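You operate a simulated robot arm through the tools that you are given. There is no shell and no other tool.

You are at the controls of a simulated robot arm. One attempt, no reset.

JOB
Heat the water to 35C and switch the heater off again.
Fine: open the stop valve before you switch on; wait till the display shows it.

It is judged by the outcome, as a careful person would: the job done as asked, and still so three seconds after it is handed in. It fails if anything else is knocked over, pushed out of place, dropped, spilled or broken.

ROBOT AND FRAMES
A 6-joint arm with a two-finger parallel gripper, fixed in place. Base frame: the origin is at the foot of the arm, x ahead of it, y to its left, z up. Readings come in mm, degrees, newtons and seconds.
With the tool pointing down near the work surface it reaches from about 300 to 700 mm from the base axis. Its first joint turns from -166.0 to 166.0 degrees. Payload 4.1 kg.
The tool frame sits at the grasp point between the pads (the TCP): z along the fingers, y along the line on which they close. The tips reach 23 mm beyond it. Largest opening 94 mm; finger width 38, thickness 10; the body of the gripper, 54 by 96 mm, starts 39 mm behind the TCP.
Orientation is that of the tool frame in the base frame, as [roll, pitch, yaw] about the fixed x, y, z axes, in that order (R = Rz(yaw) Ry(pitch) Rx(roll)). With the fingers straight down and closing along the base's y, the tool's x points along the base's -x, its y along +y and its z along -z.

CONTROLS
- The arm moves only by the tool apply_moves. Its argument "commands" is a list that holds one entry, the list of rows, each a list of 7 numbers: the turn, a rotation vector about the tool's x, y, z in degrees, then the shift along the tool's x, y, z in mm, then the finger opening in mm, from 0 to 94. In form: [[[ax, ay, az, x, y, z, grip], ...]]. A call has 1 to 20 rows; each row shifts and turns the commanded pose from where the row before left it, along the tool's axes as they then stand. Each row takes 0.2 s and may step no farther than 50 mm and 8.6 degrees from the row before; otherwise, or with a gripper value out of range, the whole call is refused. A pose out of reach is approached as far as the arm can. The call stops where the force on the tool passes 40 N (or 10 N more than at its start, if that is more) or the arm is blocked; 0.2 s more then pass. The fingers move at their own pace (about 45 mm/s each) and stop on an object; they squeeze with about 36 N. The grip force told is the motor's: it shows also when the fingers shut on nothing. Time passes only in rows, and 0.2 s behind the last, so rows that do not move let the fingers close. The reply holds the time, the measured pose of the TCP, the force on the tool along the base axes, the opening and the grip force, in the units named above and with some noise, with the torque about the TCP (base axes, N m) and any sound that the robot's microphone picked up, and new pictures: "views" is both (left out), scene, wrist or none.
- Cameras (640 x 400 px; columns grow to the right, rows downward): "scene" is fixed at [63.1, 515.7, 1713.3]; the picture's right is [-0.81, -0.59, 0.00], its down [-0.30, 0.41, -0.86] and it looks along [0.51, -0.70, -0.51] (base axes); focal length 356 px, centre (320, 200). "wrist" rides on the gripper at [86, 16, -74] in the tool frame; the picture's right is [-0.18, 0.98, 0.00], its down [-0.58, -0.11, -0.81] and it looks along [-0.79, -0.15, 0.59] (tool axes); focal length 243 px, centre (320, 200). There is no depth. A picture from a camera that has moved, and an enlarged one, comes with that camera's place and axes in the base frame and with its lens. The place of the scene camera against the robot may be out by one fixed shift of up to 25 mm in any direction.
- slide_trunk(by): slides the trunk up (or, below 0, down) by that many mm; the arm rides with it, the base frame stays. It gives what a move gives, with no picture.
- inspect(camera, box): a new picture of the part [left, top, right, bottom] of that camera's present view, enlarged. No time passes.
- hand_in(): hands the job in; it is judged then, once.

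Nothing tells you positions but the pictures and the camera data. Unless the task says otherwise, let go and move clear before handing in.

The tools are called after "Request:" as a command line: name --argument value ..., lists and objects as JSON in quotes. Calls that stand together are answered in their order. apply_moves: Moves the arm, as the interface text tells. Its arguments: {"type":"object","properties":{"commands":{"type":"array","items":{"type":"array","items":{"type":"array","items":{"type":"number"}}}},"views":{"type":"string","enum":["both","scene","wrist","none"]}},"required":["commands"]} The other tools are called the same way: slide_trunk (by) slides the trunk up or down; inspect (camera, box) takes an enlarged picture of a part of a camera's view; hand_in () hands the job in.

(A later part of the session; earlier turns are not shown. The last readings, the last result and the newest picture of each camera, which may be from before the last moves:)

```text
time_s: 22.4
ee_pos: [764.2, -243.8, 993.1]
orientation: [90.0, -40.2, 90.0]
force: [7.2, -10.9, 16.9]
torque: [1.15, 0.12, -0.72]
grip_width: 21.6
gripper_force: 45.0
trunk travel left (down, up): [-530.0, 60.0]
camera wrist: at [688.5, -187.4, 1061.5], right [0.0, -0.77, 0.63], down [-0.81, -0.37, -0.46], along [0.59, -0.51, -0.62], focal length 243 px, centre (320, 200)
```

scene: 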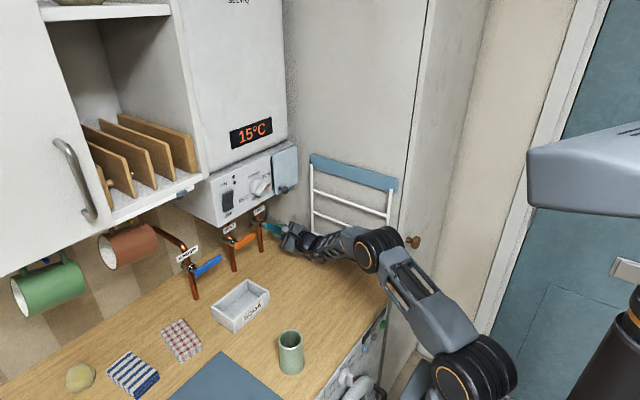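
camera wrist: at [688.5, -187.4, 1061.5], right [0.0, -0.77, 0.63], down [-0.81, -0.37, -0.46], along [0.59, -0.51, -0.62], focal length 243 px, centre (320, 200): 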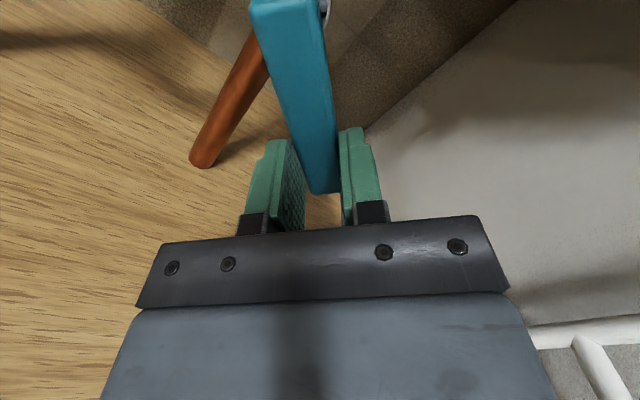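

The handle is at about 40° with the arc matching well; the roughly 20 N is purely tangential friction. I'll continue another 30°.

Request:
apply_moves --commands '[[[0, 0, 3.75, 0, 0, 0, 8], [0, 0, 0, 0, -7.65, 0, 8], [0, 0, 7.5, 0, 0, 0, 8], [0, 0, 0, 0, -7.65, 0, 8], [0, 0, 7.5, 0, 0, 0, 8], [0, 0, 0, 0, -7.65, 0, 8], [0, 0, 7.5, 0, 0, 0, 8], [0, 0, 0, 0, -7.65, 0, 8], [0, 0, 3.75, 0, 0, 0, 8]]]' --views "both"

```text
time_s: 24.4
ee_pos: [764.9, -218.7, 976.0]
orientation: [89.4, -70.0, 90.5]
force: [11.2, -19.4, 21.1]
torque: [1.44, -0.3, -0.16]
grip_width: 21.7
gripper_force: 45.3
trunk travel left (down, up): [-530.0, 60.0]
camera wrist: at [688.0, -204.6, 1063.2], right [0.0, -0.99, 0.16], down [-0.8, -0.09, -0.59], along [0.59, -0.13, -0.79], focal length 243 px, centre (320, 200)
```

scene: 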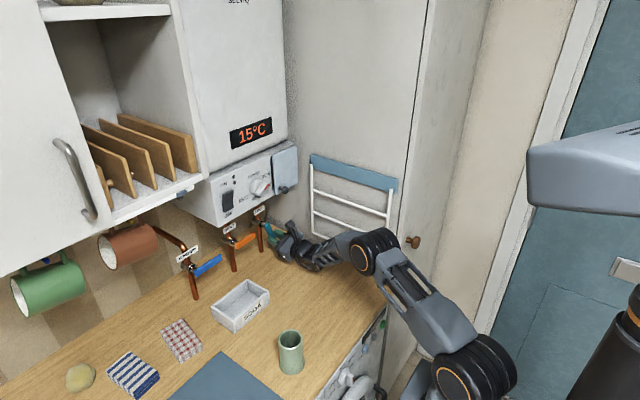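
wrist: 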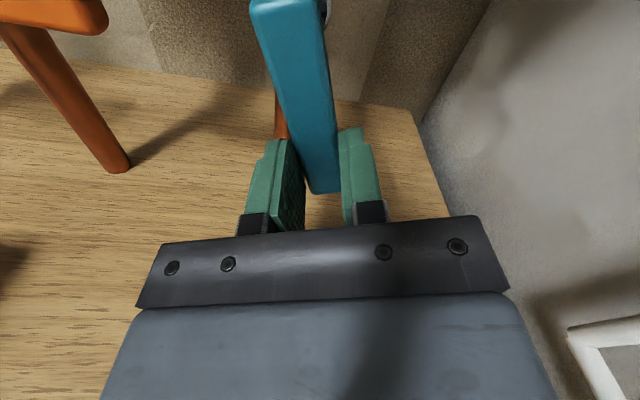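

The handle is at about 70°. A slight inward pull of 13 N suggests my arc is a little too wide, so I'll ease towards the pivot while finishing the last 20°.

Request:
apply_moves --commands '[[[0, 0, 2.5, 1.5, 0, 0, 8], [0, 0, 0, 0.5, -5.1, 0, 8], [0, 0, 5, 0, 0, 0, 8], [0, 0, 0, 0, -5.1, 0, 8], [0, 0, 2.5, 0, 0, 0, 8]]]' --views "wrist"

Request:
apply_moves --commands '[[[0, 0, 2.5, 0, 0, 0, 8], [0, 0, 0, 0, -5.1, 0, 8], [0, 0, 5, 0, 0, 0, 8], [0, 0, 0, 0, -5.1, 0, 8], [0, 0, 2.5, 0, 0, 0, 8]]]' --views "both"

```text
time_s: 25.6
ee_pos: [763.3, -209.6, 974.0]
orientation: [90.0, -80.2, 89.8]
force: [9.5, -24.2, 15.7]
torque: [1.49, -0.03, -0.42]
grip_width: 21.7
gripper_force: 45.6
trunk travel left (down, up): [-530.0, 60.0]
camera wrist: at [688.2, -210.3, 1062.1], right [0.0, -1.0, -0.01], down [-0.81, 0.01, -0.59], along [0.59, 0.01, -0.81], focal length 243 px, centre (320, 200)
```

wrist: 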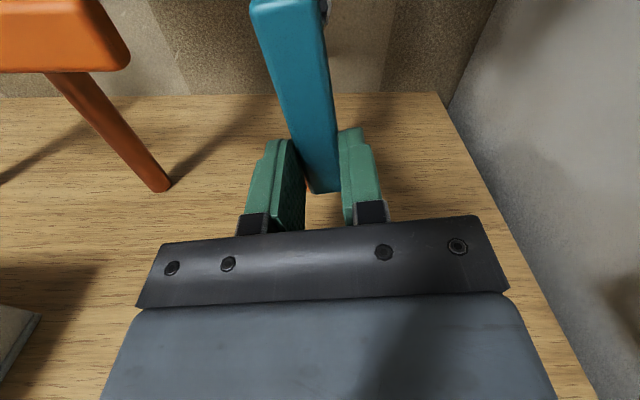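

```text
time_s: 26.8
ee_pos: [763.4, -200.3, 973.0]
orientation: [-82.2, -89.8, -97.9]
force: [10.4, -26.7, 13.4]
torque: [0.89, -0.48, -0.27]
grip_width: 21.4
gripper_force: 44.9
trunk travel left (down, up): [-530.0, 60.0]
camera wrist: at [688.1, -215.6, 1059.7], right [0.0, -0.98, -0.19], down [-0.81, 0.11, -0.58], along [0.59, 0.15, -0.79], focal length 243 px, centre (320, 200)
```

scene: 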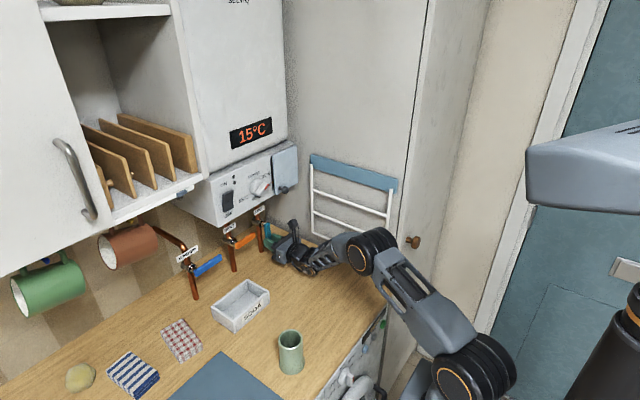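
wrist: 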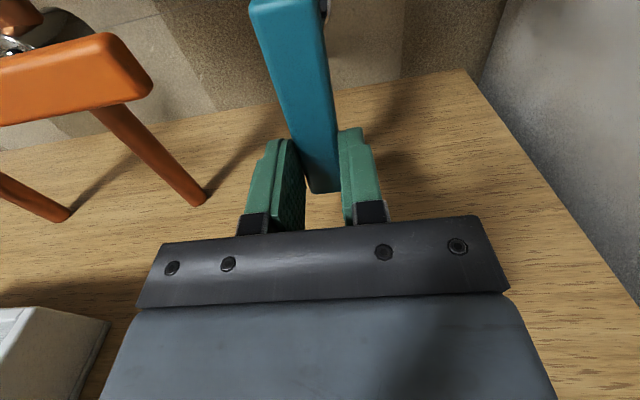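

The handle is now in line with the pipe. I'll give one small extra nudge to be sure it reached its end stop, then release and back off.

Request:
apply_moves --commands '[[[0, 0, 2, 0, -2, 0, 8], [0, 0, 0, 0, 0, 0, 8]]]' --views "none"

```text
time_s: 27.4
ee_pos: [763.3, -198.0, 973.9]
orientation: [-89.9, -88.0, -90.3]
force: [10.3, -29.5, 13.5]
torque: [-1.62, -0.13, -0.36]
grip_width: 21.6
gripper_force: 45.0
trunk travel left (down, up): [-530.0, 60.0]
```

The torque reversed sharply, so the handle is at its stop and fully open. I'll release and retreat.

Request:
apply_moves --commands '[[[0, 0, 0, 0, 0, 0, 45], [0, 0, 0, 0, 0, 0, 45], [0, 0, 0, 0, 0, 0, 45], [0, 0, 0, 0, 0, -20, 45], [0, 0, 0, 0, 0, -40, 45], [0, 0, 0, 0, 0, -40, 45], [0, 0, 0, 0, 0, -40, 45]]]' --views "both"

```text
time_s: 29.0
ee_pos: [624.1, -193.4, 974.5]
orientation: [-93.4, -88.0, -86.6]
force: [-0.4, -0.1, -0.1]
torque: [0.0, 0.0, 0.01]
grip_width: 45.1
gripper_force: 0.1
trunk travel left (down, up): [-530.0, 60.0]
camera wrist: at [547.8, -212.7, 1060.7], right [0.0, -0.98, -0.22], down [-0.81, 0.13, -0.58], along [0.59, 0.18, -0.79], focal length 243 px, centre (320, 200)
```

scene: 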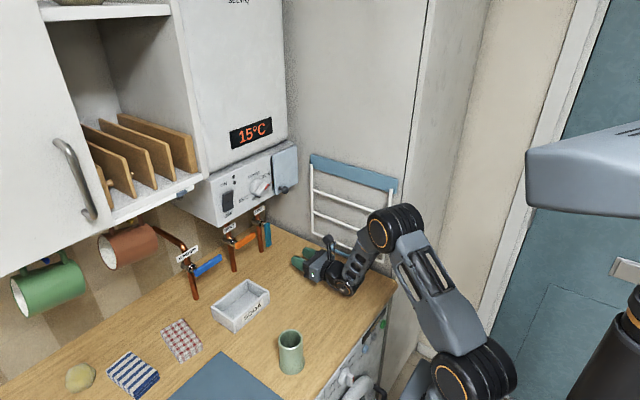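
wrist: 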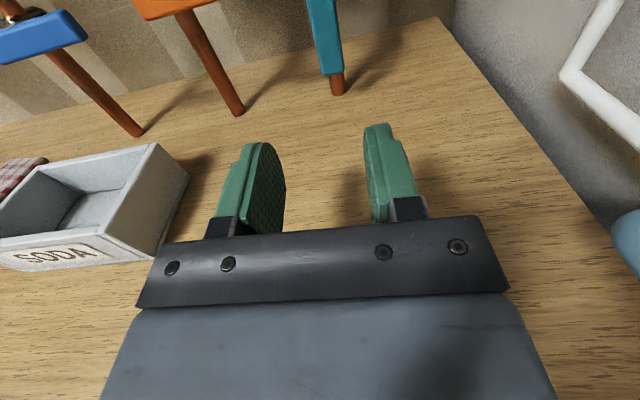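

Request:
inspect --camera "scene" --box '[210, 190, 310, 280]'

Request:
inspect --camera "wrist" --box '[260, 0, 400, 110]'

```text
4.44 times, centred on (260, 235) of scene
camera zoom: at [63.1, 515.7, 1713.3], right [-0.81, -0.59, 0.0], down [-0.3, 0.41, -0.86], along [0.51, -0.7, -0.51], focal length 1581 px, centre (587, 44)
```

zoom: 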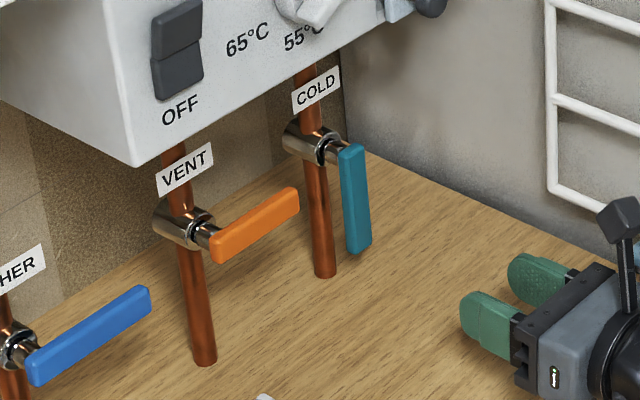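

```text
3.64 times, centred on (330, 55) of wrist
camera zoom: at [547.8, -212.7, 1060.7], right [0.0, -0.98, -0.22], down [-0.81, 0.13, -0.58], along [0.59, 0.18, -0.79], focal length 882 px, centre (284, 727)
```

zoom: 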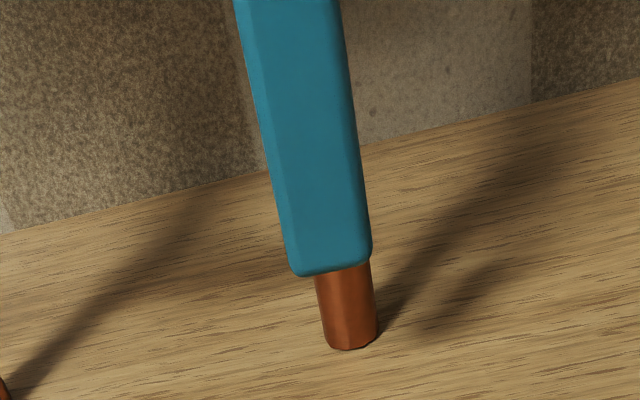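

The COLD handle now lies in line with its pipe, and VENT and WASHER are untouched. The rocker centre is at about (738, -25, 1227), with its upper end (ON) at z≈1258. I'll raise the arm, rotate the gripper back so the camera is underneath, and close the fingers for pressing.

Request:
apply_moves --commands '[[[0, 0, 0, 42, 0, 0, 20], [0, 0, 0, 42, 0, 0, 0], [0, 0, 0, 42, 0, 0, 0], [0, 0, 0, 42, 0, 0, 0], [0, 0, 0, 42, 0, 0, 0], [0, 0, 0, 42, 0, 0, 0], [0, 0, -8.4, 0, 0, 0, 0], [0, 0, -8.4, 0, 0, 0, 0], [0, 0, -8.4, 0, 0, 0, 0], [0, 0, -8.4, 0, 0, 0, 0], [0, 0, -8.4, 0, 0, 0, 0], [0, 0, -8.4, 0, 0, 0, 0], [0, 0, -8.4, 0, 0, 0, 0], [0, 0, -8.4, 0, 0, 0, 0], [0, 0, -8.4, 0, 0, 0, 0], [0, 0, -8.4, 0, 0, 0, 0], [0, 0, -8.4, 0, 0, 0, 0], [0, 0, -8.4, 0, 0, 0, 0], [0, 0, -8.4, 0, 0, 0, 0], [0, 0, -8.4, 0, 0, 0, 0]]]' --views "scene"

Request:
apply_moves --commands '[[[0, 0, -8.05, 0, 0, 0, 0], [0, 0, -8.05, 0, 0, 0, 0], [0, 0, -8.05, 0, 0, 0, 0], [0, 0, -8.05, 0, 0, 0, 0], [0, 0, -8.05, 0, 0, 0, 0], [0, 0, -8.05, 0, 0, 0, 0], [0, 0, -8.05, 0, 0, 0, 0], [0, 0, -8.05, 0, 0, 0, 0]]]' --views "both"

```text
time_s: 33.2
ee_pos: [625.0, -202.6, 1223.0]
orientation: [90.1, 25.8, 90.0]
force: [0.1, 0.3, -0.4]
torque: [-0.01, -0.02, 0.02]
grip_width: 0.0
gripper_force: 35.9
trunk travel left (down, up): [-530.0, 60.0]
```

scene: 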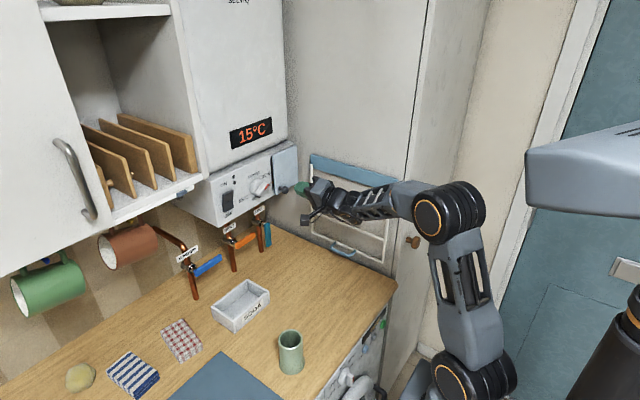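

```text
time_s: 35.0
ee_pos: [624.8, -203.2, 1222.2]
orientation: [-138.4, 89.8, -138.3]
force: [-0.3, 0.9, 0.0]
torque: [-0.02, -0.02, 0.04]
grip_width: 0.1
gripper_force: 36.6
trunk travel left (down, up): [-530.0, 60.0]
camera wrist: at [549.0, -187.1, 1137.9], right [0.0, 0.98, 0.18], down [-0.8, -0.11, 0.58], along [0.59, -0.15, 0.79], focal length 243 px, centre (320, 200)
```

scene: 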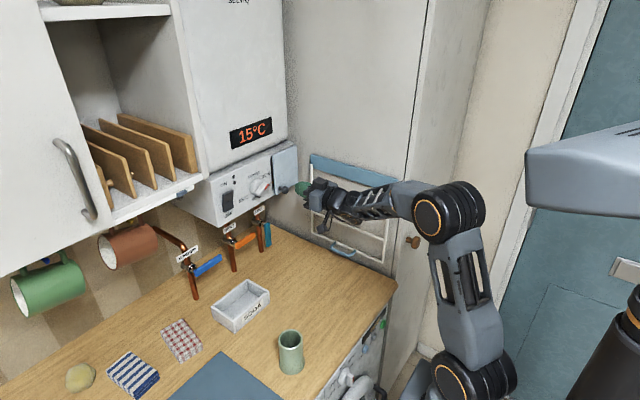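
wrist: 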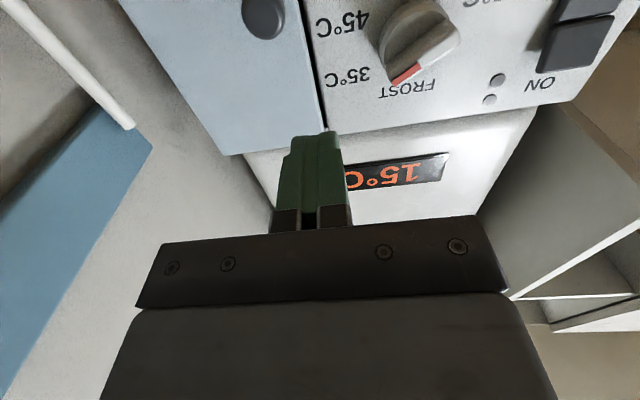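

The gripper is clear of everything and the fingers are closed. The cabinet corner is at about (685, 108, 1347), well clear of the switch approach. I'll move in front of the upper half of the rocker.

Request:
apply_moves --commands '[[[0, 0, 0, -6.5, 44.5, 0, 0], [0, 0, 0, -6.5, 44.5, 0, 0], [0, 0, 0, -6.5, 44.5, 0, 0], [0, 0, 0, -6.5, 44.5, 0, 0], [0, 0, 0, 0, 0, 30, 0], [0, 0, 0, 0, 0, 0, 0]]]' --views "both"

```text
time_s: 36.4
ee_pos: [651.0, -55.0, 1255.0]
orientation: [-176.5, 89.7, -176.0]
force: [-0.2, 1.0, 0.7]
torque: [-0.01, 0.03, -0.01]
grip_width: 0.1
gripper_force: 36.1
out of reach, approached as far as the arm can: row 4, 5
trunk travel left (down, up): [-530.0, 60.0]
camera wrist: at [575.8, -39.3, 1169.4], right [-0.01, 0.98, 0.18], down [-0.8, -0.12, 0.59], along [0.6, -0.14, 0.79], focal length 243 px, centre (320, 200)
```

scene: 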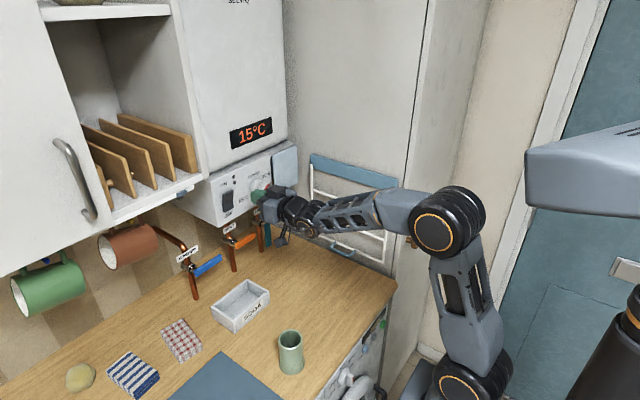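
wrist: 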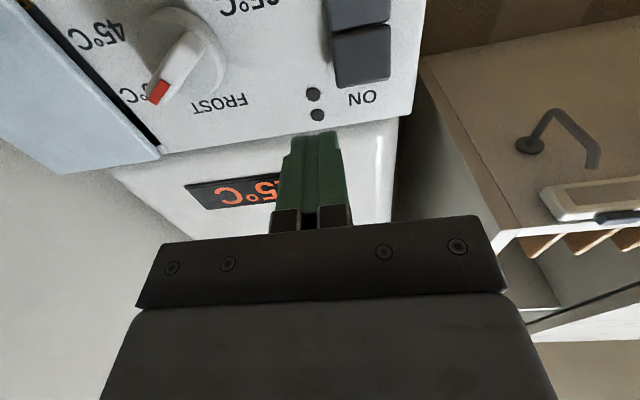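

Some rows were out of reach this close in, and the arm is at (651, -55, 1255). I'll go forward first, where it reaches more easily, then shift left in small steps.

Request:
apply_moves --commands '[[[0, 0, 0, 0, 0, 20, 0], [0, 0, 0, 0, 0, 18, 0], [0, 0, 0, 3, 10, 0, 0], [0, 0, 0, 3, 10, 0, 0], [0, 0, 0, 1, 10, 0, 0]]]' --views "both"

```text
time_s: 37.6
ee_pos: [691.5, -53.5, 1254.5]
orientation: [-179.3, 89.7, -178.7]
force: [0.4, 1.2, 1.0]
torque: [0.01, -0.01, 0.01]
grip_width: 0.0
gripper_force: 36.1
out of reach, approached as far as the arm can: row 3, 4, 5
trunk travel left (down, up): [-530.0, 60.0]
camera wrist: at [614.4, -39.2, 1168.7], right [-0.01, 0.98, 0.18], down [-0.8, -0.12, 0.59], along [0.6, -0.14, 0.79], focal length 243 px, centre (320, 200)
```

scene: 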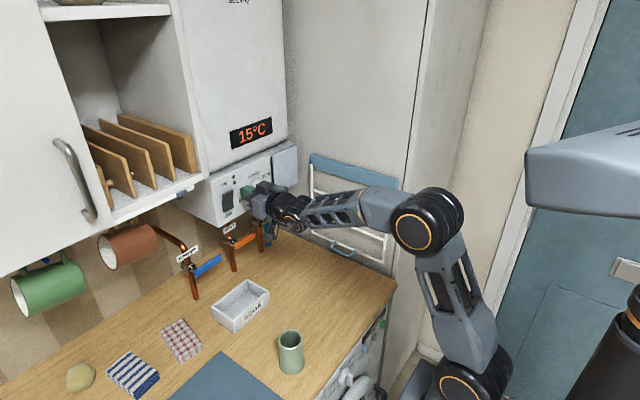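
wrist: 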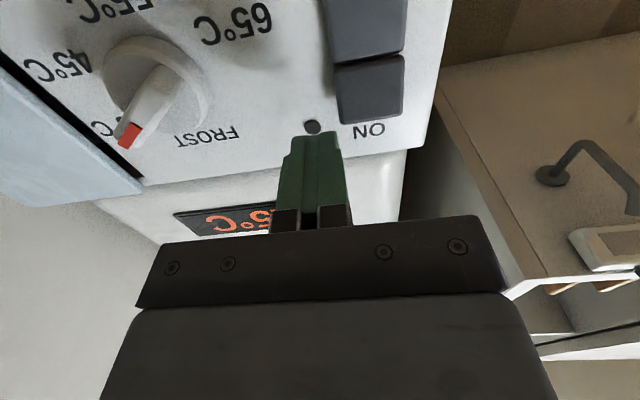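

Sideways motion is blocked with the tool exactly level, probably because the wrist is aligned with the forearm. I'll pitch the tool about 16° downwards, which is fine for pressing, and try shifting left again.

Request:
apply_moves --commands '[[[0, 0, 0, 0, 0, -15, 0], [0, 8, 0, 0, 0, 0, 0], [0, 8, 0, 0, 0, 0, 0], [0, 0, 0, 0, 10, 0, 0], [0, 0, 0, 0, 10, 0, 0]]]' --views "both"

```text
time_s: 38.8
ee_pos: [675.9, -33.6, 1254.0]
orientation: [-180.0, 73.8, -179.9]
force: [-0.3, 0.6, 0.0]
torque: [-0.01, -0.02, -0.01]
grip_width: 0.1
gripper_force: 36.2
trunk travel left (down, up): [-530.0, 60.0]
camera wrist: at [578.7, -16.7, 1192.0], right [0.05, 0.98, 0.18], down [-0.61, -0.11, 0.78], along [0.79, -0.15, 0.6], focal length 243 px, centre (320, 200)
```

scene: 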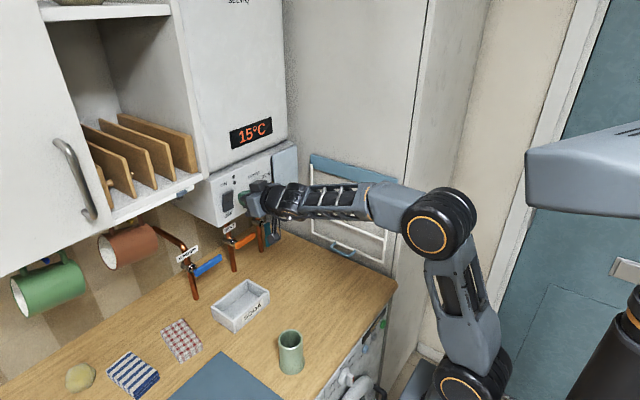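
wrist: 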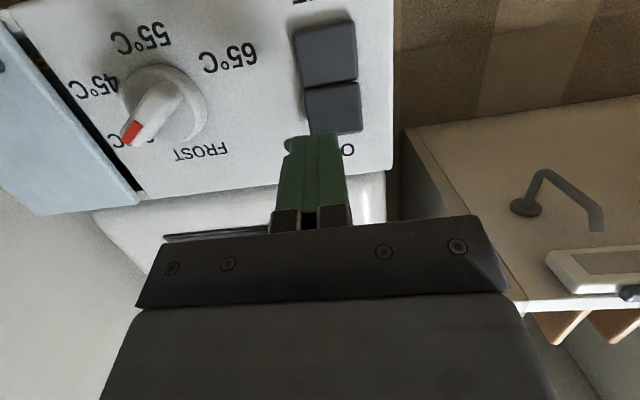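

That worked: I'm at (676, -34, 1254), pitched 16° down, and the rocker reads at y≈-25 with its upper end at z≈1256. I'll line up with the upper half and approach to just short of contact.

Request:
apply_moves --commands '[[[0, 0, 0, 17.3, 8.5, 5, 0], [0, 0, 0, -5.6, 0, 19.2, 0], [0, 0, 0, 0, 0, 0, 0]]]' --views "both"

```text
time_s: 39.6
ee_pos: [696.5, -25.0, 1237.5]
orientation: [-180.0, 73.8, -179.9]
force: [-0.1, 0.6, 0.2]
torque: [-0.01, -0.01, -0.01]
grip_width: 0.0
gripper_force: 35.8
trunk travel left (down, up): [-530.0, 60.0]
camera wrist: at [599.3, -9.1, 1175.0], right [0.05, 0.98, 0.18], down [-0.61, -0.11, 0.78], along [0.79, -0.15, 0.6], focal length 243 px, centre (320, 200)
```

scene: 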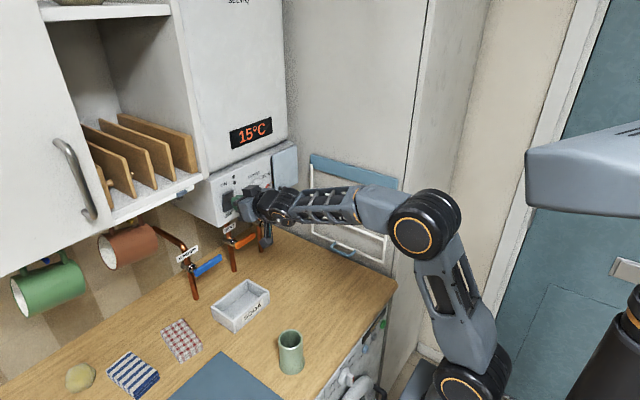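
wrist: 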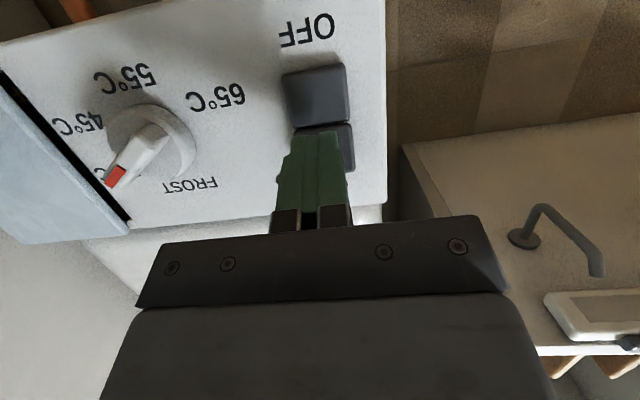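

The fingertips now cover the ON half. I'll press in small steps along +x, watching the force and listening for the click.

Request:
apply_moves --commands '[[[0, 0, 0, -1.12, 0, 3.84, 0], [0, 0, 0, -1.12, 0, 3.84, 0], [0, 0, 0, -1.12, 0, 3.84, 0], [0, 0, 0, -1.12, 0, 3.84, 0]]]' --views "wrist"

```text
time_s: 40.6
ee_pos: [710.7, -25.3, 1236.3]
orientation: [-179.9, 73.9, -180.0]
force: [0.0, 0.4, 0.4]
torque: [0.06, 0.0, -0.01]
grip_width: 0.1
gripper_force: 35.7
trunk travel left (down, up): [-530.0, 60.0]
camera wrist: at [614.2, -9.3, 1174.1], right [0.05, 0.98, 0.18], down [-0.61, -0.11, 0.78], along [0.79, -0.15, 0.6], focal length 243 px, centre (320, 200)
```

wrist: 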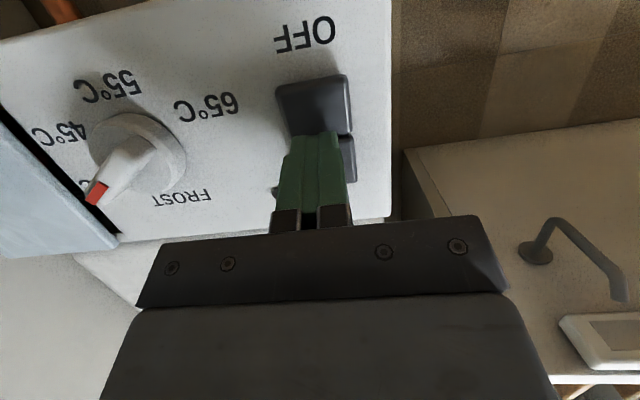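

Request:
inspect --camera "wrist" --box '[250, 50, 390, 220]'

Request:
inspect --camera "scene" --box '[205, 110, 305, 230]'

```text
2.35 times, centred on (320, 135) of wrist
camera zoom: at [614.2, -9.3, 1174.1], right [0.05, 0.98, 0.18], down [-0.61, -0.11, 0.78], along [0.79, -0.15, 0.6], focal length 571 px, centre (320, 353)
```

zoom: 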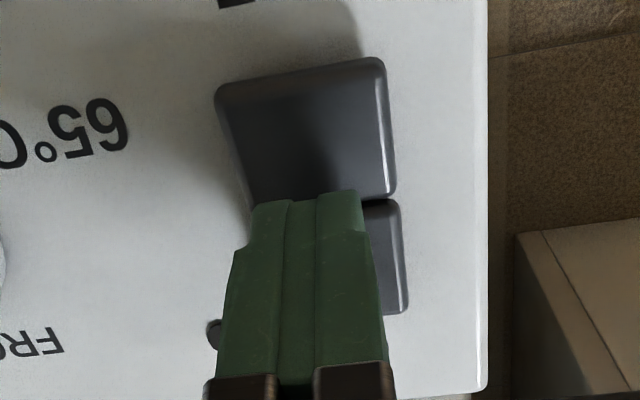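

```text
3.33 times, centred on (255, 170) of scene
camera zoom: at [63.1, 515.7, 1713.3], right [-0.81, -0.59, 0.0], down [-0.3, 0.41, -0.86], along [0.51, -0.7, -0.51], focal length 1186 px, centre (537, 300)
```

zoom: 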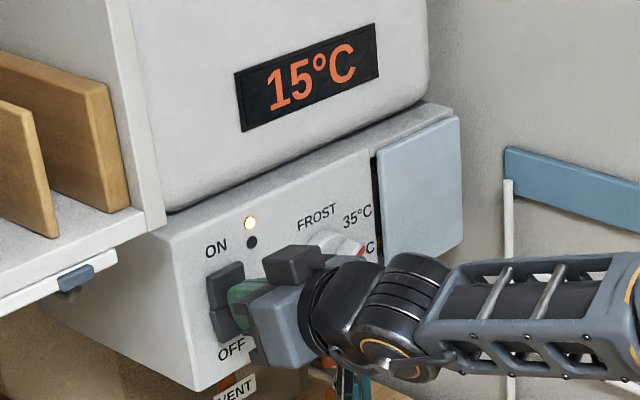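

The upper lamp is lit, so the heater is on. I'll back off, wait beside the OFF half, and watch the display and the second lamp.

Request:
apply_moves --commands '[[[0, 0, 0, 8.4, 0, -28.8, 0], [0, 0, 0, 41.3, 0, 12, 0], [0, 0, 0, 0, 0, 0, 0], [0, 0, 0, 0, 0, 0, 0], [0, 0, 0, 0, 0, 0, 0]]]' --views "both"

Request:
inspect --camera "scene" --box '[205, 110, 305, 230]'

```text
time_s: 41.8
ee_pos: [683.6, -28.8, 1191.7]
orientation: [179.6, 73.7, 180.0]
force: [-0.4, -0.3, 0.3]
torque: [0.02, -0.02, 0.0]
grip_width: 0.2
gripper_force: 36.8
trunk travel left (down, up): [-530.0, 60.0]
camera wrist: at [586.1, -11.7, 1129.7], right [0.04, 0.98, 0.18], down [-0.61, -0.12, 0.78], along [0.79, -0.14, 0.59], focal length 243 px, centre (320, 200)
```

scene: 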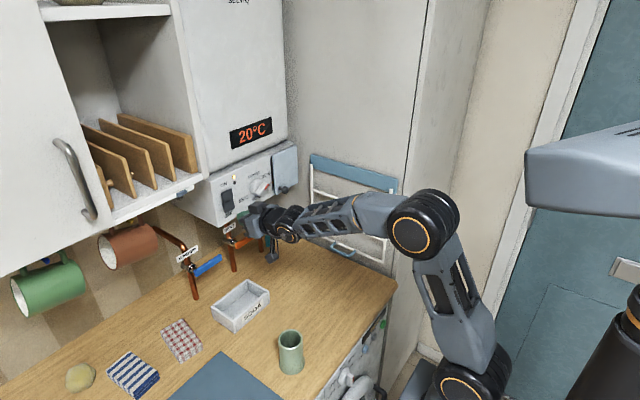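
wrist: 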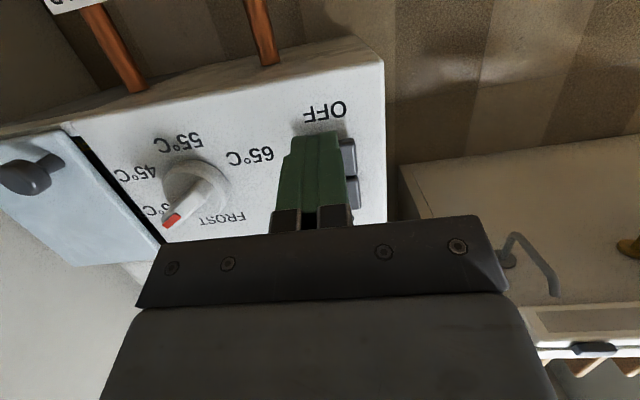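

```text
3.33 times, centred on (255, 170) of scene
camera zoom: at [63.1, 515.7, 1713.3], right [-0.81, -0.59, 0.0], down [-0.3, 0.41, -0.86], along [0.51, -0.7, -0.51], focal length 1186 px, centre (537, 300)
```

zoom: 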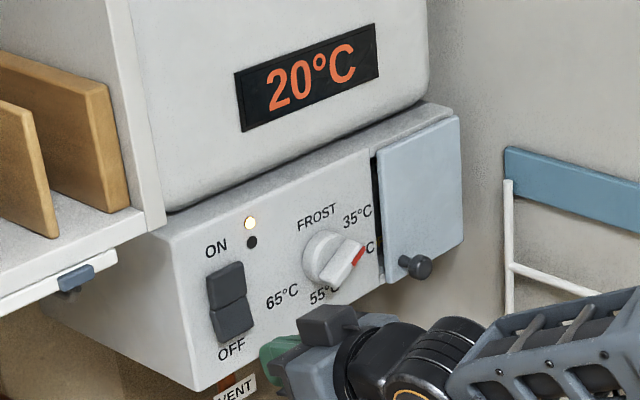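

The water is at 20°C and rising, and the power lamp is lit. I'll hold just in front of the OFF half without touching it and keep checking the display.

Request:
apply_moves --commands '[[[0, 0, 0, -2.8, 3, 9.6, 0], [0, 0, 0, 0, 0, 0, 0], [0, 0, 0, 0, 0, 0, 0]]]' --views "scene"

Request:
inspect --camera "scene" --box '[205, 110, 305, 230]'

```text
time_s: 42.6
ee_pos: [693.1, -25.4, 1194.3]
orientation: [179.5, 73.6, -179.9]
force: [1.0, -0.5, 0.3]
torque: [0.0, -0.03, -0.01]
grip_width: 0.0
gripper_force: 36.7
out of reach, approached as far as the arm can: row 1
trunk travel left (down, up): [-530.0, 60.0]
```

scene: 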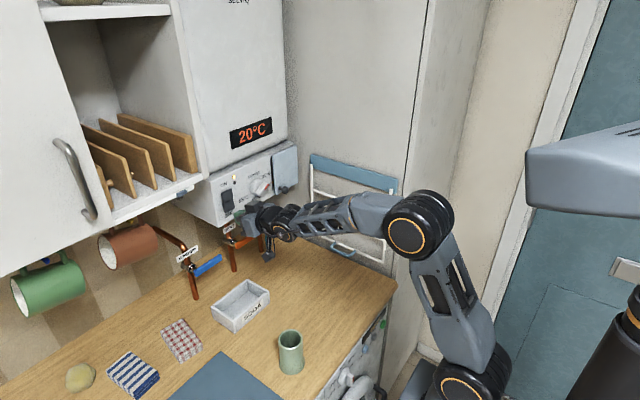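

```text
3.33 times, centred on (255, 170) of scene
camera zoom: at [63.1, 515.7, 1713.3], right [-0.81, -0.59, 0.0], down [-0.3, 0.41, -0.86], along [0.51, -0.7, -0.51], focal length 1186 px, centre (537, 300)
```

zoom: 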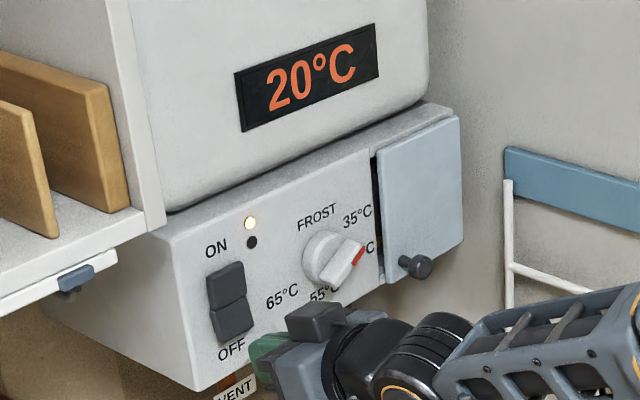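

It's still at 20°C and heating; the display seems to update in steps. The last row grazed the wrist limit again, so while waiting I'll pitch the tool further down in place to keep the OFF press reachable.

Request:
apply_moves --commands '[[[0, 8, 0, 0, 0, 0, 0], [0, 8, 0, 0, 0, 0, 0]]]' --views "both"

Request:
inspect --camera "scene" --box '[205, 110, 305, 230]'

```text
time_s: 43.2
ee_pos: [695.8, -13.0, 1197.1]
orientation: [176.0, 68.0, 179.8]
force: [0.0, -0.5, 0.5]
torque: [0.01, -0.02, 0.03]
grip_width: 0.1
gripper_force: 36.1
out of reach, approached as far as the arm can: row 2
trunk travel left (down, up): [-530.0, 60.0]
camera wrist: at [591.6, -1.5, 1145.4], right [0.01, 0.98, 0.2], down [-0.52, -0.16, 0.84], along [0.85, -0.11, 0.51], focal length 243 px, centre (320, 200)
```

scene: 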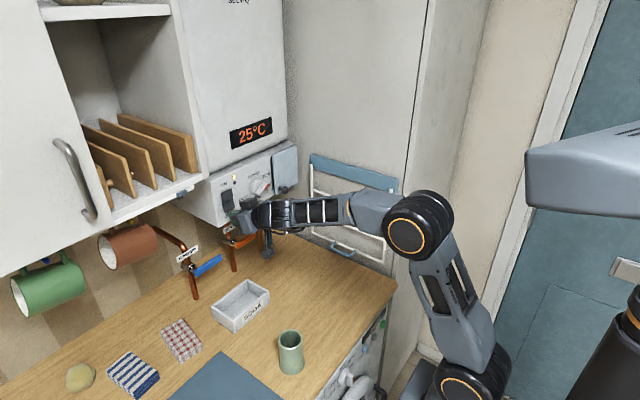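
wrist: 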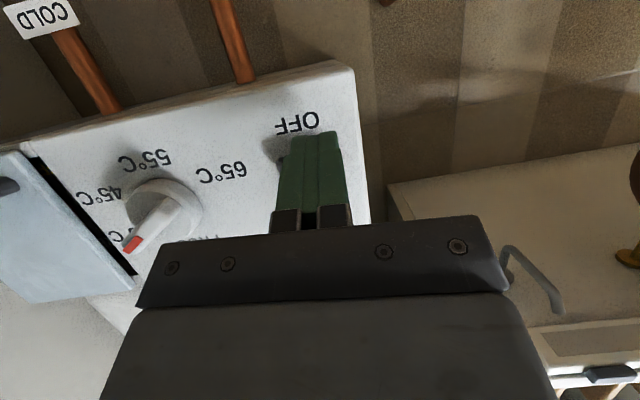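

```text
3.33 times, centred on (255, 170) of scene
camera zoom: at [63.1, 515.7, 1713.3], right [-0.81, -0.59, 0.0], down [-0.3, 0.41, -0.86], along [0.51, -0.7, -0.51], focal length 1186 px, centre (537, 300)
```

zoom: 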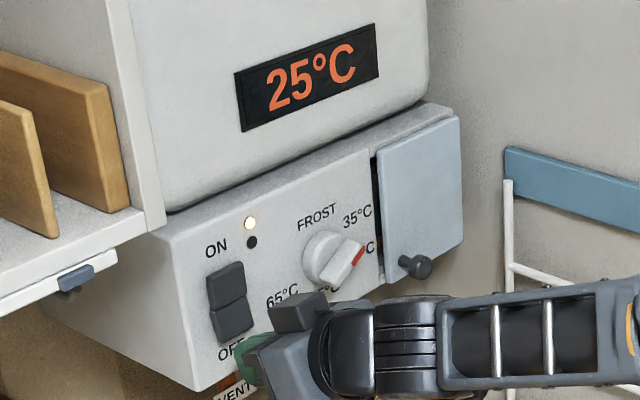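

The display shows 25°C, but the wrist slipped near its singular pose (y=-13, pitched 22°). I'll bring the tool back to about level and recentre on the OFF half at y≈-25, z≈1202, still clear of the switch.

Request:
apply_moves --commands '[[[0, -7.4, 0, 0, -6, 0, 0], [0, -7.4, 0, 0, -6, 0, 0], [0, -7.2, 0, -5, 0, 0, 0]]]' --views "both"

Request:
inspect --camera "scene" --box '[205, 110, 305, 230]'

```text
time_s: 44.0
ee_pos: [692.5, -25.3, 1192.6]
orientation: [176.5, 71.8, 179.2]
force: [0.2, 0.4, -0.1]
torque: [0.03, -0.01, 0.0]
grip_width: 0.3
gripper_force: 36.5
out of reach, approached as far as the arm can: row 2, 3
trunk travel left (down, up): [-530.0, 60.0]
camera wrist: at [593.6, -11.8, 1135.3], right [0.02, 0.98, 0.19], down [-0.58, -0.15, 0.8], along [0.82, -0.13, 0.56], focal length 243 px, centre (320, 200)
```

scene: 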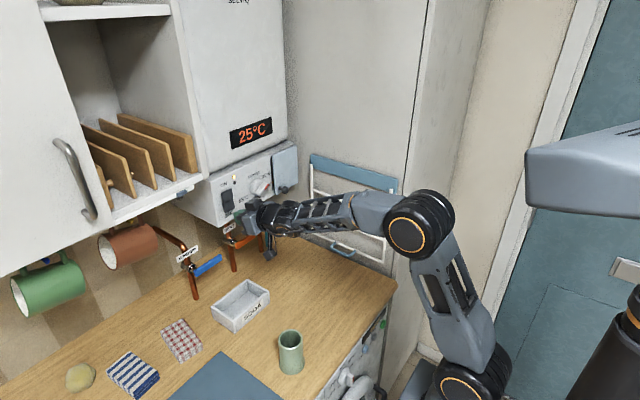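
wrist: 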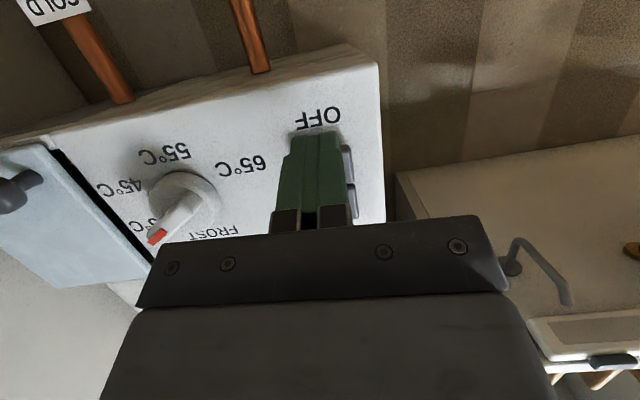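

```text
3.33 times, centred on (255, 170) of scene
camera zoom: at [63.1, 515.7, 1713.3], right [-0.81, -0.59, 0.0], down [-0.3, 0.41, -0.86], along [0.51, -0.7, -0.51], focal length 1186 px, centre (537, 300)
```

zoom: 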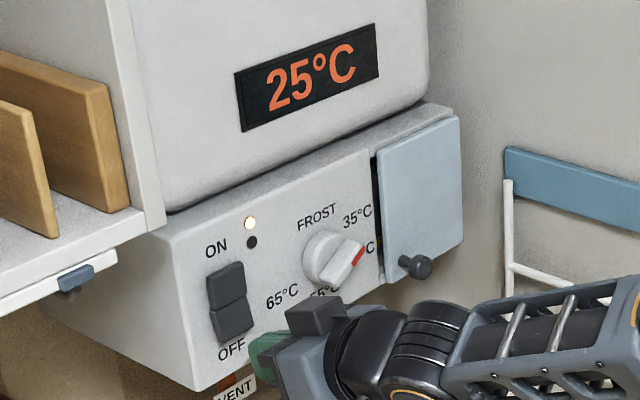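

Still 25°C. The wrist wants to stay to one side of the forearm line, so I'll yaw the tool a little to the left, which moves it away from the singular alignment. Then I'll recentre the tip on the OFF half.

Request:
apply_moves --commands '[[[-7, 0, 0, 0, -4, 0, 0], [-7, 0, 0, 0, -4, 0, 0]]]' --views "both"

Request:
inspect --camera "scene" --box '[205, 110, 305, 230]'

Request:
inspect --camera "wrist" --box '[240, 80, 400, 220]'

```text
time_s: 44.6
ee_pos: [693.2, -34.1, 1192.6]
orientation: [162.9, 74.1, 178.8]
force: [-0.1, 0.3, 0.3]
torque: [0.02, -0.03, -0.03]
grip_width: 0.0
gripper_force: 35.5
trunk travel left (down, up): [-530.0, 60.0]
camera wrist: at [595.2, -37.4, 1131.1], right [-0.21, 0.94, 0.26], down [-0.56, -0.33, 0.76], along [0.8, 0.01, 0.6], focal length 243 px, centre (320, 200)
```

scene: 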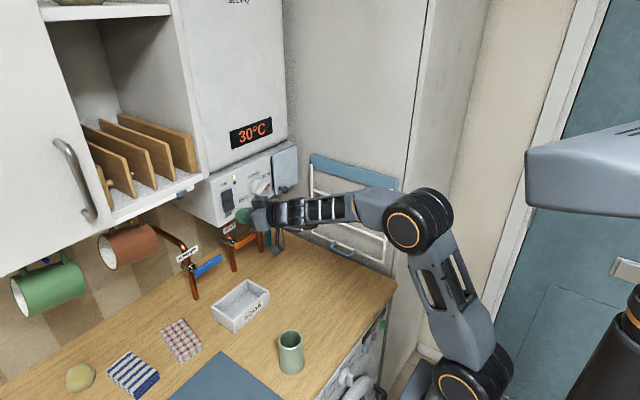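
wrist: 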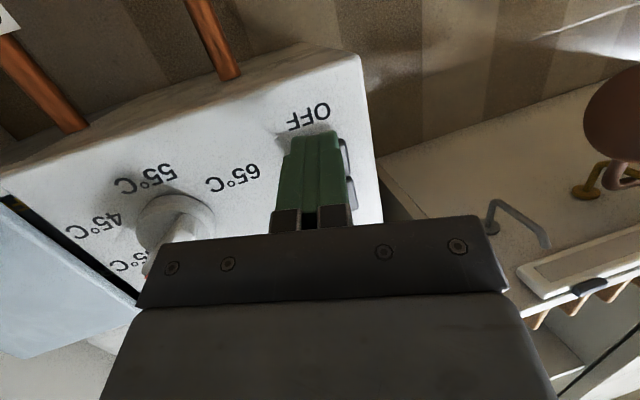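

```text
3.33 times, centred on (255, 170) of scene
camera zoom: at [63.1, 515.7, 1713.3], right [-0.81, -0.59, 0.0], down [-0.3, 0.41, -0.86], along [0.51, -0.7, -0.51], focal length 1186 px, centre (537, 300)
```

zoom: 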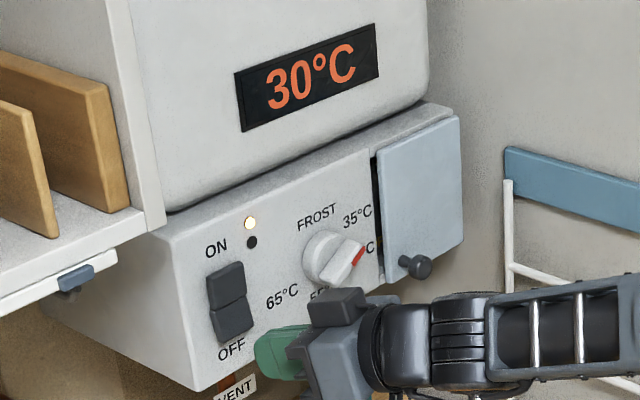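

```text
2.86 times, centred on (320, 150) of wrist
camera zoom: at [595.2, -37.4, 1131.1], right [-0.21, 0.94, 0.26], down [-0.56, -0.33, 0.76], along [0.8, 0.01, 0.6], focal length 693 px, centre (320, 343)
```

zoom: 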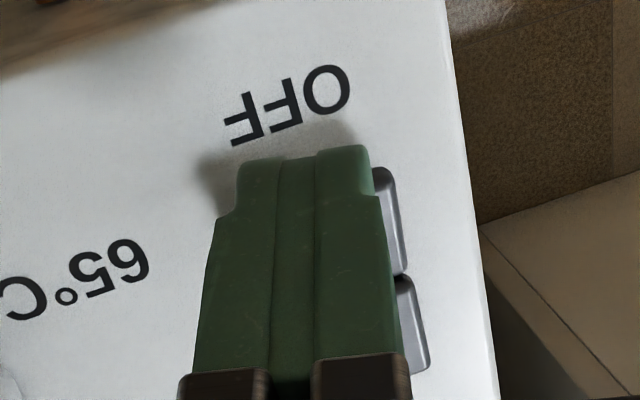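

30°C now, and this pose is reachable with the fingertip squarely in front of the OFF half. I'll close the gap a little and wait for 35°C.

Request:
apply_moves --commands '[[[0, 0, 0, -1.64, -1.58, 5.55, 0], [0, 0, 0, 0, 0, 0, 0], [0, 0, 0, 0, 0, 0, 0]]]' --views "scene"

Request:
inspect --camera "scene" --box '[205, 110, 305, 230]'

```text
time_s: 45.4
ee_pos: [698.7, -34.3, 1192.6]
orientation: [163.2, 74.2, 178.9]
force: [-0.4, -0.3, -0.5]
torque: [-0.02, -0.02, -0.03]
grip_width: 0.3
gripper_force: 36.3
trunk travel left (down, up): [-530.0, 60.0]
```

scene: 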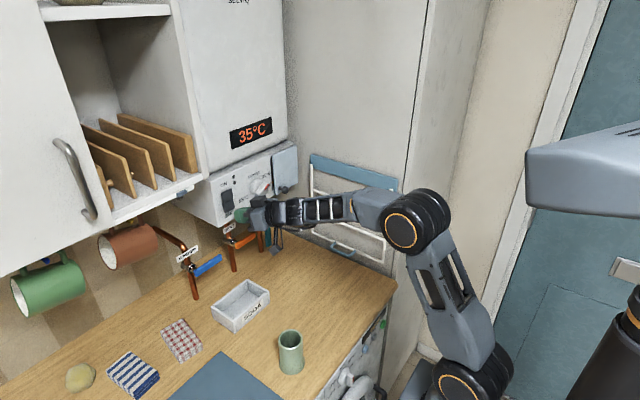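

```text
3.33 times, centred on (255, 170) of scene
camera zoom: at [63.1, 515.7, 1713.3], right [-0.81, -0.59, 0.0], down [-0.3, 0.41, -0.86], along [0.51, -0.7, -0.51], focal length 1186 px, centre (537, 300)
```

zoom: 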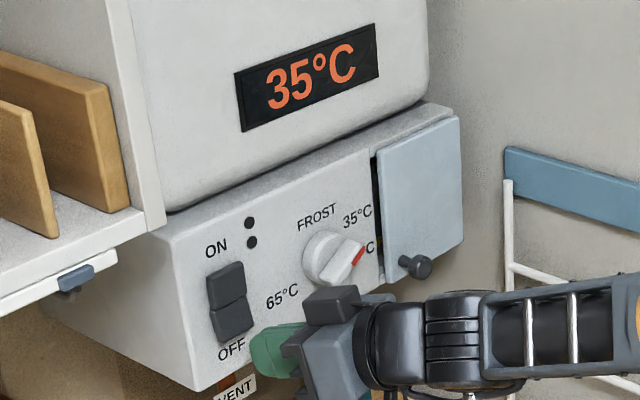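

The display shows 35°C and the heating lamp has gone out, so the thermostat has cut in. Now I'll press the OFF half in small steps.

Request:
apply_moves --commands '[[[0, 0, 0, -1.1, -1.05, 3.7, 0], [0, 0, 0, -1.1, -1.05, 3.7, 0], [0, 0, 0, -1.1, -1.05, 3.7, 0], [0, 0, 0, -1.1, -1.05, 3.7, 0]]]' --views "both"

Request:
inspect --camera "scene" --box '[205, 110, 305, 230]'

Request:
inspect --camera "wrist" --box '[240, 80, 400, 220]'

```text
time_s: 46.4
ee_pos: [713.8, -32.6, 1193.3]
orientation: [163.1, 74.1, 178.9]
force: [-6.1, -0.2, 0.7]
torque: [-0.01, -0.03, 0.01]
grip_width: 0.0
gripper_force: 36.1
trunk travel left (down, up): [-530.0, 60.0]
camera wrist: at [615.6, -37.8, 1131.0], right [-0.2, 0.94, 0.26], down [-0.56, -0.33, 0.76], along [0.8, 0.01, 0.6], focal length 243 px, centre (320, 200)
```

scene: 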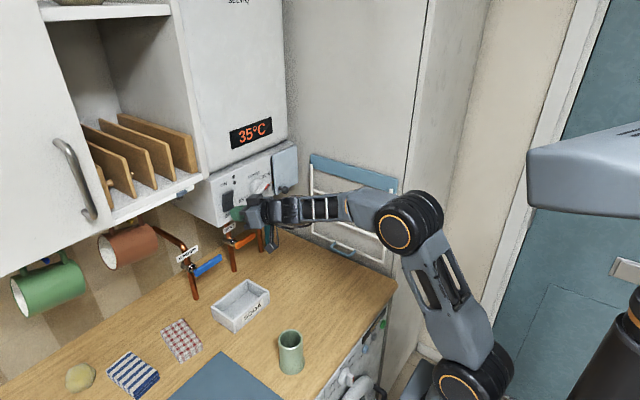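
wrist: 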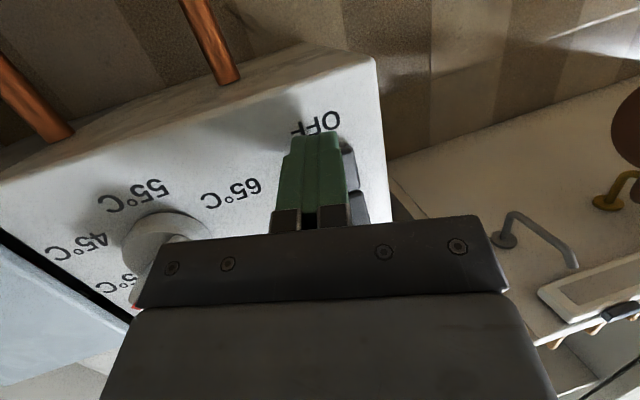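

```text
3.33 times, centred on (255, 170) of scene
camera zoom: at [63.1, 515.7, 1713.3], right [-0.81, -0.59, 0.0], down [-0.3, 0.41, -0.86], along [0.51, -0.7, -0.51], focal length 1186 px, centre (537, 300)
```

zoom: 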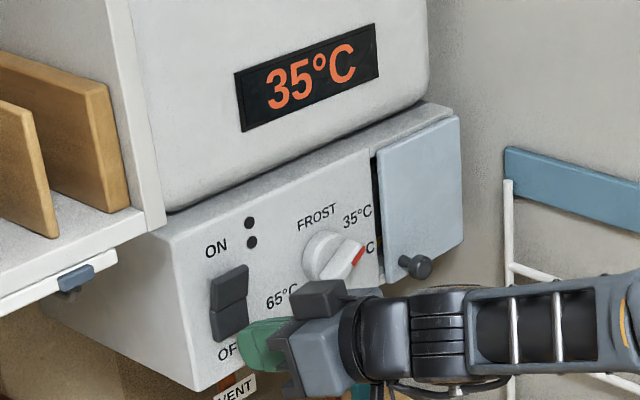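

```text
2.86 times, centred on (320, 150) of wrist
camera zoom: at [615.6, -37.8, 1131.0], right [-0.2, 0.94, 0.26], down [-0.56, -0.33, 0.76], along [0.8, 0.01, 0.6], focal length 693 px, centre (320, 343)
```

zoom: 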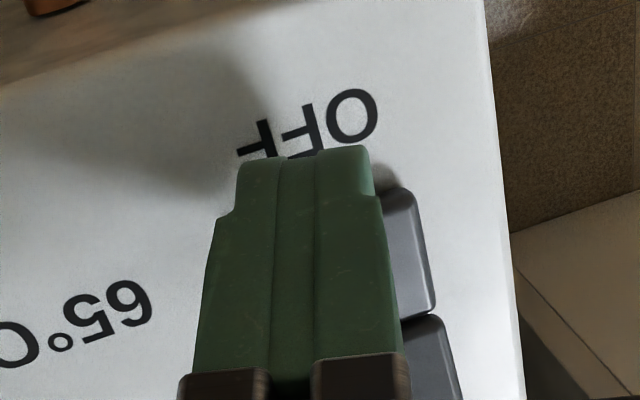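

The rocker is moving, with 6 N of contact force. I'll press a few millimetres further to be sure it latches off.

Request:
apply_moves --commands '[[[0, 0, 0, -0.82, -0.79, 2.78, 0], [0, 0, 0, -0.55, -0.53, 1.85, 0], [0, 0, 0, 0, 0, 0, 0]]]' --views "none"

Request:
inspect --camera "scene" --box '[205, 150, 265, 230]'

```text
time_s: 47.1
ee_pos: [714.6, -33.9, 1193.6]
orientation: [163.3, 73.9, 179.1]
force: [-35.8, -4.0, 1.3]
torque: [0.0, -0.41, -0.2]
grip_width: 0.0
gripper_force: 36.0
trunk travel left (down, up): [-530.0, 60.0]
stopped in row 3: the force on the tool passed its limit at 42 N (the readings are from after the stop); the commanded pose is now the measured one
```

```text
5.00 times, centred on (235, 190) of scene
camera zoom: at [63.1, 515.7, 1713.3], right [-0.81, -0.59, 0.0], down [-0.3, 0.41, -0.86], along [0.51, -0.7, -0.51], focal length 1778 px, centre (745, 250)
```

zoom: 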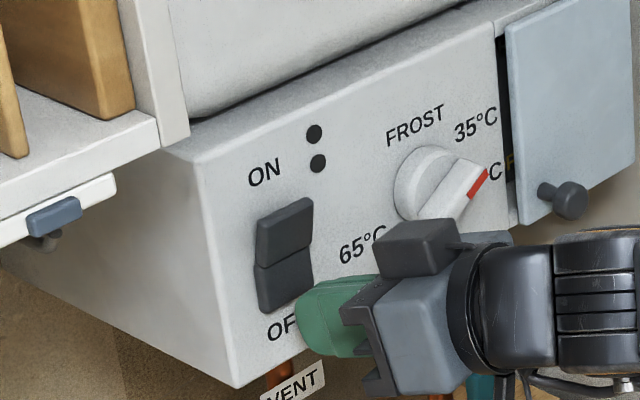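

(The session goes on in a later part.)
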